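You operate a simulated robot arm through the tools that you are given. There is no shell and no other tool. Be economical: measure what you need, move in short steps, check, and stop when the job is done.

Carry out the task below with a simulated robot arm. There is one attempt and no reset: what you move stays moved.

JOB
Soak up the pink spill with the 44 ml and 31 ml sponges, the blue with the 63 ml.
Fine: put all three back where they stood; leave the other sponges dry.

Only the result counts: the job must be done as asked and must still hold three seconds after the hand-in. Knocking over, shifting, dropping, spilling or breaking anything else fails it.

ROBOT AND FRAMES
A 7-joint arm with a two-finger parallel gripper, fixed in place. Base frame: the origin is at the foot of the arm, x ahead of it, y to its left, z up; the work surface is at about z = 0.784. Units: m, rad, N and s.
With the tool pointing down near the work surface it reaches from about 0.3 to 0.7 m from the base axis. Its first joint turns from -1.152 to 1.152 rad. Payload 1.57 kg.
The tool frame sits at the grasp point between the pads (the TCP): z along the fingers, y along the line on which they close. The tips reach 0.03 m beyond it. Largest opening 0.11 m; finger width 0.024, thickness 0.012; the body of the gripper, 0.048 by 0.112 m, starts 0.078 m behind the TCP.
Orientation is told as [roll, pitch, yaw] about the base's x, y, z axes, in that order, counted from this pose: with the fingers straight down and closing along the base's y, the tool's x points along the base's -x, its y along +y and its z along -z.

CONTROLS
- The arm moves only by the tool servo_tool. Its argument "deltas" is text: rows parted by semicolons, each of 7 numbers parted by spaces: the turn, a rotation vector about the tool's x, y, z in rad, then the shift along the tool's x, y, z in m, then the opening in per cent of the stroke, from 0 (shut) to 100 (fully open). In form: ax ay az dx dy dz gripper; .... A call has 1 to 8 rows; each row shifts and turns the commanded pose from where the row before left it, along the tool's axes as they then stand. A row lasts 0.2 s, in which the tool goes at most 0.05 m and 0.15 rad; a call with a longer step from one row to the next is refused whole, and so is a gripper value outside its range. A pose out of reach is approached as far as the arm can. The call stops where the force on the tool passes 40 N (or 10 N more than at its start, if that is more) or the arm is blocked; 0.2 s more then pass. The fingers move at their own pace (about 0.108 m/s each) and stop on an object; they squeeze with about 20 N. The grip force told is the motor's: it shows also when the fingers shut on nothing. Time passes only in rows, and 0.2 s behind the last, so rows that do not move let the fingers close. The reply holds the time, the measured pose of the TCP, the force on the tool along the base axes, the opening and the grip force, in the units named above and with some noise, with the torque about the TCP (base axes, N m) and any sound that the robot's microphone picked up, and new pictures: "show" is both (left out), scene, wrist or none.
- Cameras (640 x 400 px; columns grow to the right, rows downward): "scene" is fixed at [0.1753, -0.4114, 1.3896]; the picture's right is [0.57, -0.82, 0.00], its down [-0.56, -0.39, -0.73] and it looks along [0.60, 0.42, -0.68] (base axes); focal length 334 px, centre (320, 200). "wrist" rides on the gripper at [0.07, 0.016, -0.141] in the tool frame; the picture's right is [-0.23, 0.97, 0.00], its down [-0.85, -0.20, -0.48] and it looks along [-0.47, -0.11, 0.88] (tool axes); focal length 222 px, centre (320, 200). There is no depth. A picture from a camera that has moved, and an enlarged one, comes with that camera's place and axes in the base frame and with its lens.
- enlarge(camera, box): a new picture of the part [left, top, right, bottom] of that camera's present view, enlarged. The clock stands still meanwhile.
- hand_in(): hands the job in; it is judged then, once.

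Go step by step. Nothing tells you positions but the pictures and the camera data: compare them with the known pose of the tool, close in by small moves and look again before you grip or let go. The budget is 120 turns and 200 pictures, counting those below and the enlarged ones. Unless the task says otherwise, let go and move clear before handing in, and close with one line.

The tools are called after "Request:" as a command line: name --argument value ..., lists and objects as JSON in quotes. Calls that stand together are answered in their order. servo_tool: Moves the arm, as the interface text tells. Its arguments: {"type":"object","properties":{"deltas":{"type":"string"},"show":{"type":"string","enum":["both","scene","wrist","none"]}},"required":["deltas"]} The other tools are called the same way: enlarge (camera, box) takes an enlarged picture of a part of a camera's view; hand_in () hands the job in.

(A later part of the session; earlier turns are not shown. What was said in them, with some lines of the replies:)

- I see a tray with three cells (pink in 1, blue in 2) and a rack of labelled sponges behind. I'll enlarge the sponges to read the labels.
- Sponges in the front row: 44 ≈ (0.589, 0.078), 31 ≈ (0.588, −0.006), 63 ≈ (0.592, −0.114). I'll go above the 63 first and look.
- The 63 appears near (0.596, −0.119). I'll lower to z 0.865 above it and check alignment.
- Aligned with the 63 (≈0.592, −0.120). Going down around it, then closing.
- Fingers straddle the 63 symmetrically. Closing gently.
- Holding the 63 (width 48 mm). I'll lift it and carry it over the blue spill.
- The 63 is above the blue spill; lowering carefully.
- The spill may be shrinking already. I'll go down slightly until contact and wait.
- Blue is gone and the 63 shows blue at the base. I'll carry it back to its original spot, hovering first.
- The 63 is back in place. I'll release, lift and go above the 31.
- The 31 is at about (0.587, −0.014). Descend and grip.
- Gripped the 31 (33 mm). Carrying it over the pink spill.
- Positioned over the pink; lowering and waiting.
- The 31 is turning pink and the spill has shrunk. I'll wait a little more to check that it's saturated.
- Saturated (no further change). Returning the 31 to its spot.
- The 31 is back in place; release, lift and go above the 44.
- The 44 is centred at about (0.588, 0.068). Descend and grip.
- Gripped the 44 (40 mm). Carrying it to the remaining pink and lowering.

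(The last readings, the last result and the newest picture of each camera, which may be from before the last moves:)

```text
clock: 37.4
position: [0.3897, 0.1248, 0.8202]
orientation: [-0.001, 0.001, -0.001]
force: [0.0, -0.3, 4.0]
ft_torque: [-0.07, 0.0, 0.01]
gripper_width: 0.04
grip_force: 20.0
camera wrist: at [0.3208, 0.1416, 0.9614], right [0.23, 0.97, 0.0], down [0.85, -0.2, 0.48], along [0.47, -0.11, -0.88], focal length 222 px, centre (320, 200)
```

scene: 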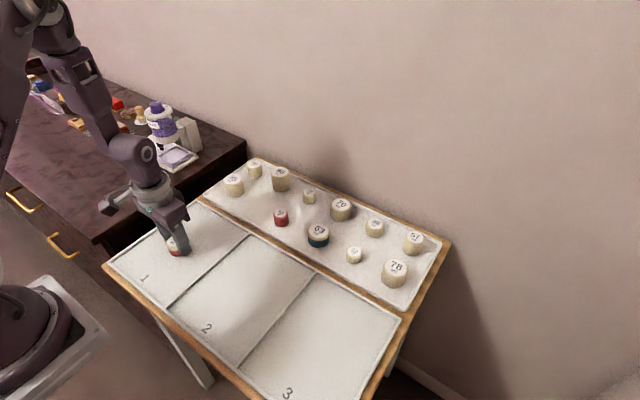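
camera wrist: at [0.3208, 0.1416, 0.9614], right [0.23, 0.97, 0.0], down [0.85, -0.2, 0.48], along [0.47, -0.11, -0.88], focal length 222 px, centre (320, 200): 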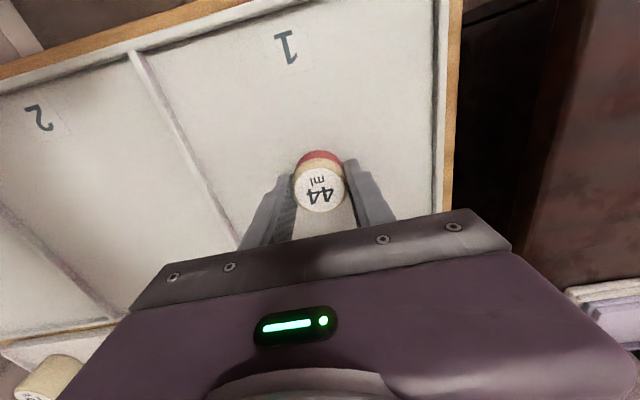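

Pink is gone. Returning the 44 to its spot.

Request:
servo_tool --deltas "0 0 0 0 0 -0.023 33; 0 0 0 0 0 -0.035 33; 0 0 0 0 0 -0.025 33; 0 0 0 -0.0396 -0.0116 0 33; 0 0 0 -0.0396 -0.0116 0 33; 0 0 0 -0.0396 -0.0116 0 33; 0 0 0 -0.0396 -0.0116 0 33; 0 0 0 -0.0396 -0.0116 0 33" --show "none"

Request:
servo_tool --deltas "0 0 0 0 0 0 33; 0 0 0 0 0 0.03 33; 0 0 0 0 0 0.03 33; 0 0 0 0 0 0.0145 33; 0 0 0 0 0 0.005 33; 0 0 0 0 0 0 33"

Request:
enlarge --camera "scene" --box '[220, 150, 340, 250]'

```text
clock: 39.2
position: [0.5908, 0.0631, 0.9022]
orientation: [0.0, 0.001, -0.001]
force: [-0.2, -0.4, -0.3]
ft_torque: [0.02, 0.02, -0.01]
gripper_width: 0.0402
grip_force: 19.9
```

```text
clock: 40.6
position: [0.5886, 0.0659, 0.8238]
orientation: [0.0, -0.001, 0.0]
force: [0.2, 0.6, -0.6]
ft_torque: [0.01, 0.04, -0.03]
gripper_width: 0.0401
grip_force: 20.1
camera wrist: at [0.5194, 0.0826, 0.9655], right [0.23, 0.97, 0.0], down [0.86, -0.2, 0.48], along [0.47, -0.11, -0.88], focal length 222 px, centre (320, 200)
```

scene: 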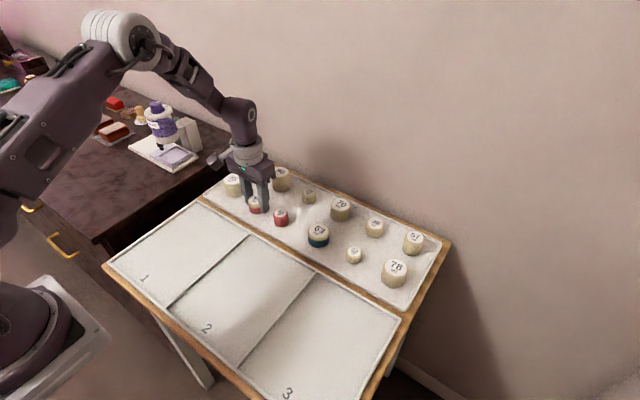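
wrist: 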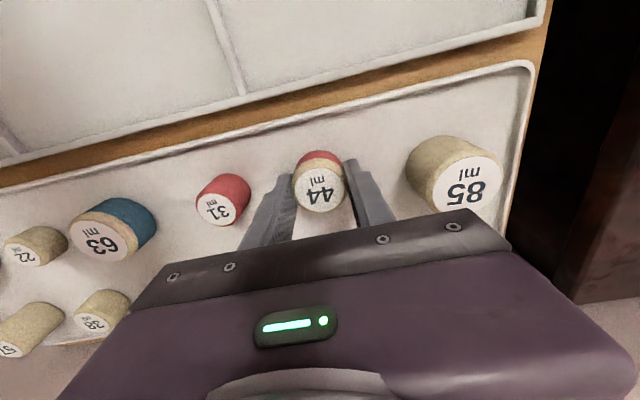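

```text
4.00 times, centred on (280, 200) of scene
camera zoom: at [0.1753, -0.4114, 1.3896], right [0.57, -0.82, 0.0], down [-0.56, -0.39, -0.73], along [0.6, 0.42, -0.68], focal length 1335 px, centre (480, 200)
```

zoom: 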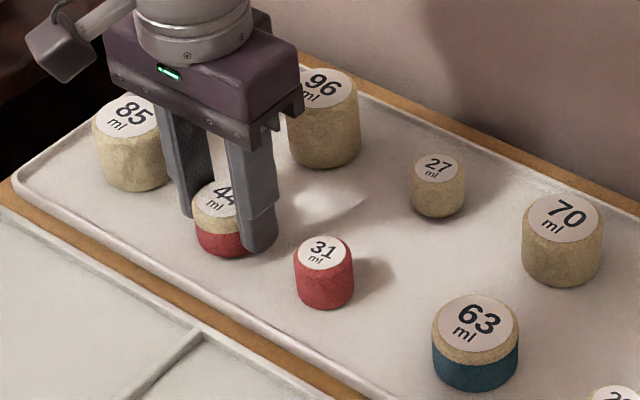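

The 44 is in place, about 1.5 mm high; ease down, release, and lift clear.

Request:
servo_tool --deltas "0 0 0 0 0 0.0015 33; 0 0 0 0 0 0 33" --show "none"

Request:
servo_tool --deltas "0 0 0 0 0 0 50; 0 0 0 0 0 0 68; 0 0 0 0 0 0 68; 0 0 0 0 0 -0.03 68; 0 0 0 0 0 -0.04 68; 0 0 0 0 0 -0.04 68; 0 0 0 0.04 0 -0.03 68; 0 0 0 0.04 0 0 68"

Request:
enlarge --camera "scene" --box '[220, 150, 340, 250]'

```text
clock: 41.2
position: [0.589, 0.0666, 0.8218]
orientation: [-0.001, -0.001, 0.001]
force: [0.0, -0.3, 0.0]
ft_torque: [0.02, -0.03, -0.02]
gripper_width: 0.0399
grip_force: 19.7
```

```text
clock: 43.0
position: [0.5095, 0.0677, 0.9612]
orientation: [0.001, 0.0, -0.001]
force: [-0.1, -1.0, -0.7]
ft_torque: [-0.02, 0.0, 0.01]
gripper_width: 0.0746
grip_force: 0.0
camera wrist: at [0.4398, 0.0844, 1.1026], right [0.23, 0.97, 0.0], down [0.85, -0.2, 0.48], along [0.47, -0.11, -0.88], focal length 222 px, centre (320, 200)
```

scene: 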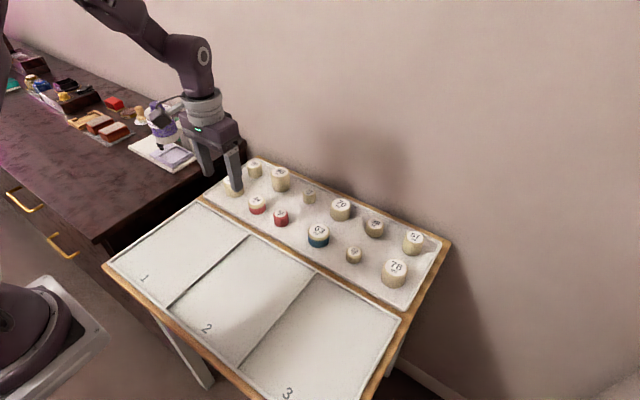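
wrist: 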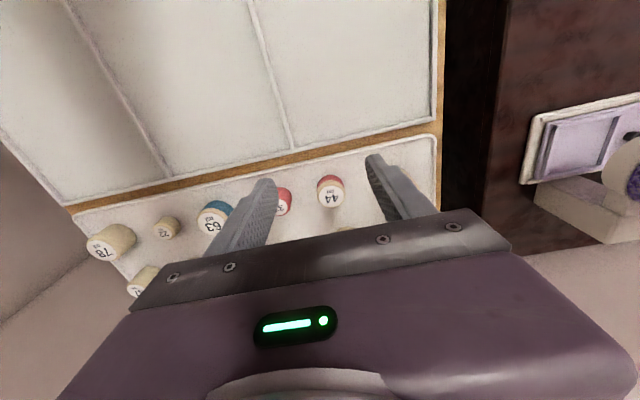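

```text
4.00 times, centred on (280, 200) of scene
camera zoom: at [0.1753, -0.4114, 1.3896], right [0.57, -0.82, 0.0], down [-0.56, -0.39, -0.73], along [0.6, 0.42, -0.68], focal length 1335 px, centre (480, 200)
```

zoom: 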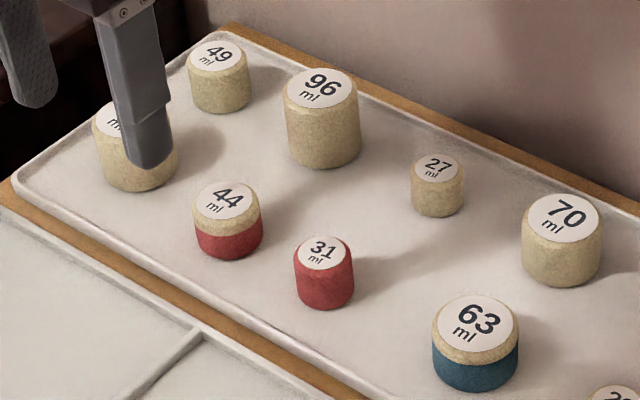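

Both spills are gone, the three sponges stand where they were within about 2 mm, the others are dry, and the arm is clear. Handing in.

Request:
hand_in

```text
The job is handed in.
```

The job is handed in: the 31 ml and 44 ml sponges soaked up the pink spill and the 63 ml soaked up the blue. All three are back in their places and the other sponges are still dry.
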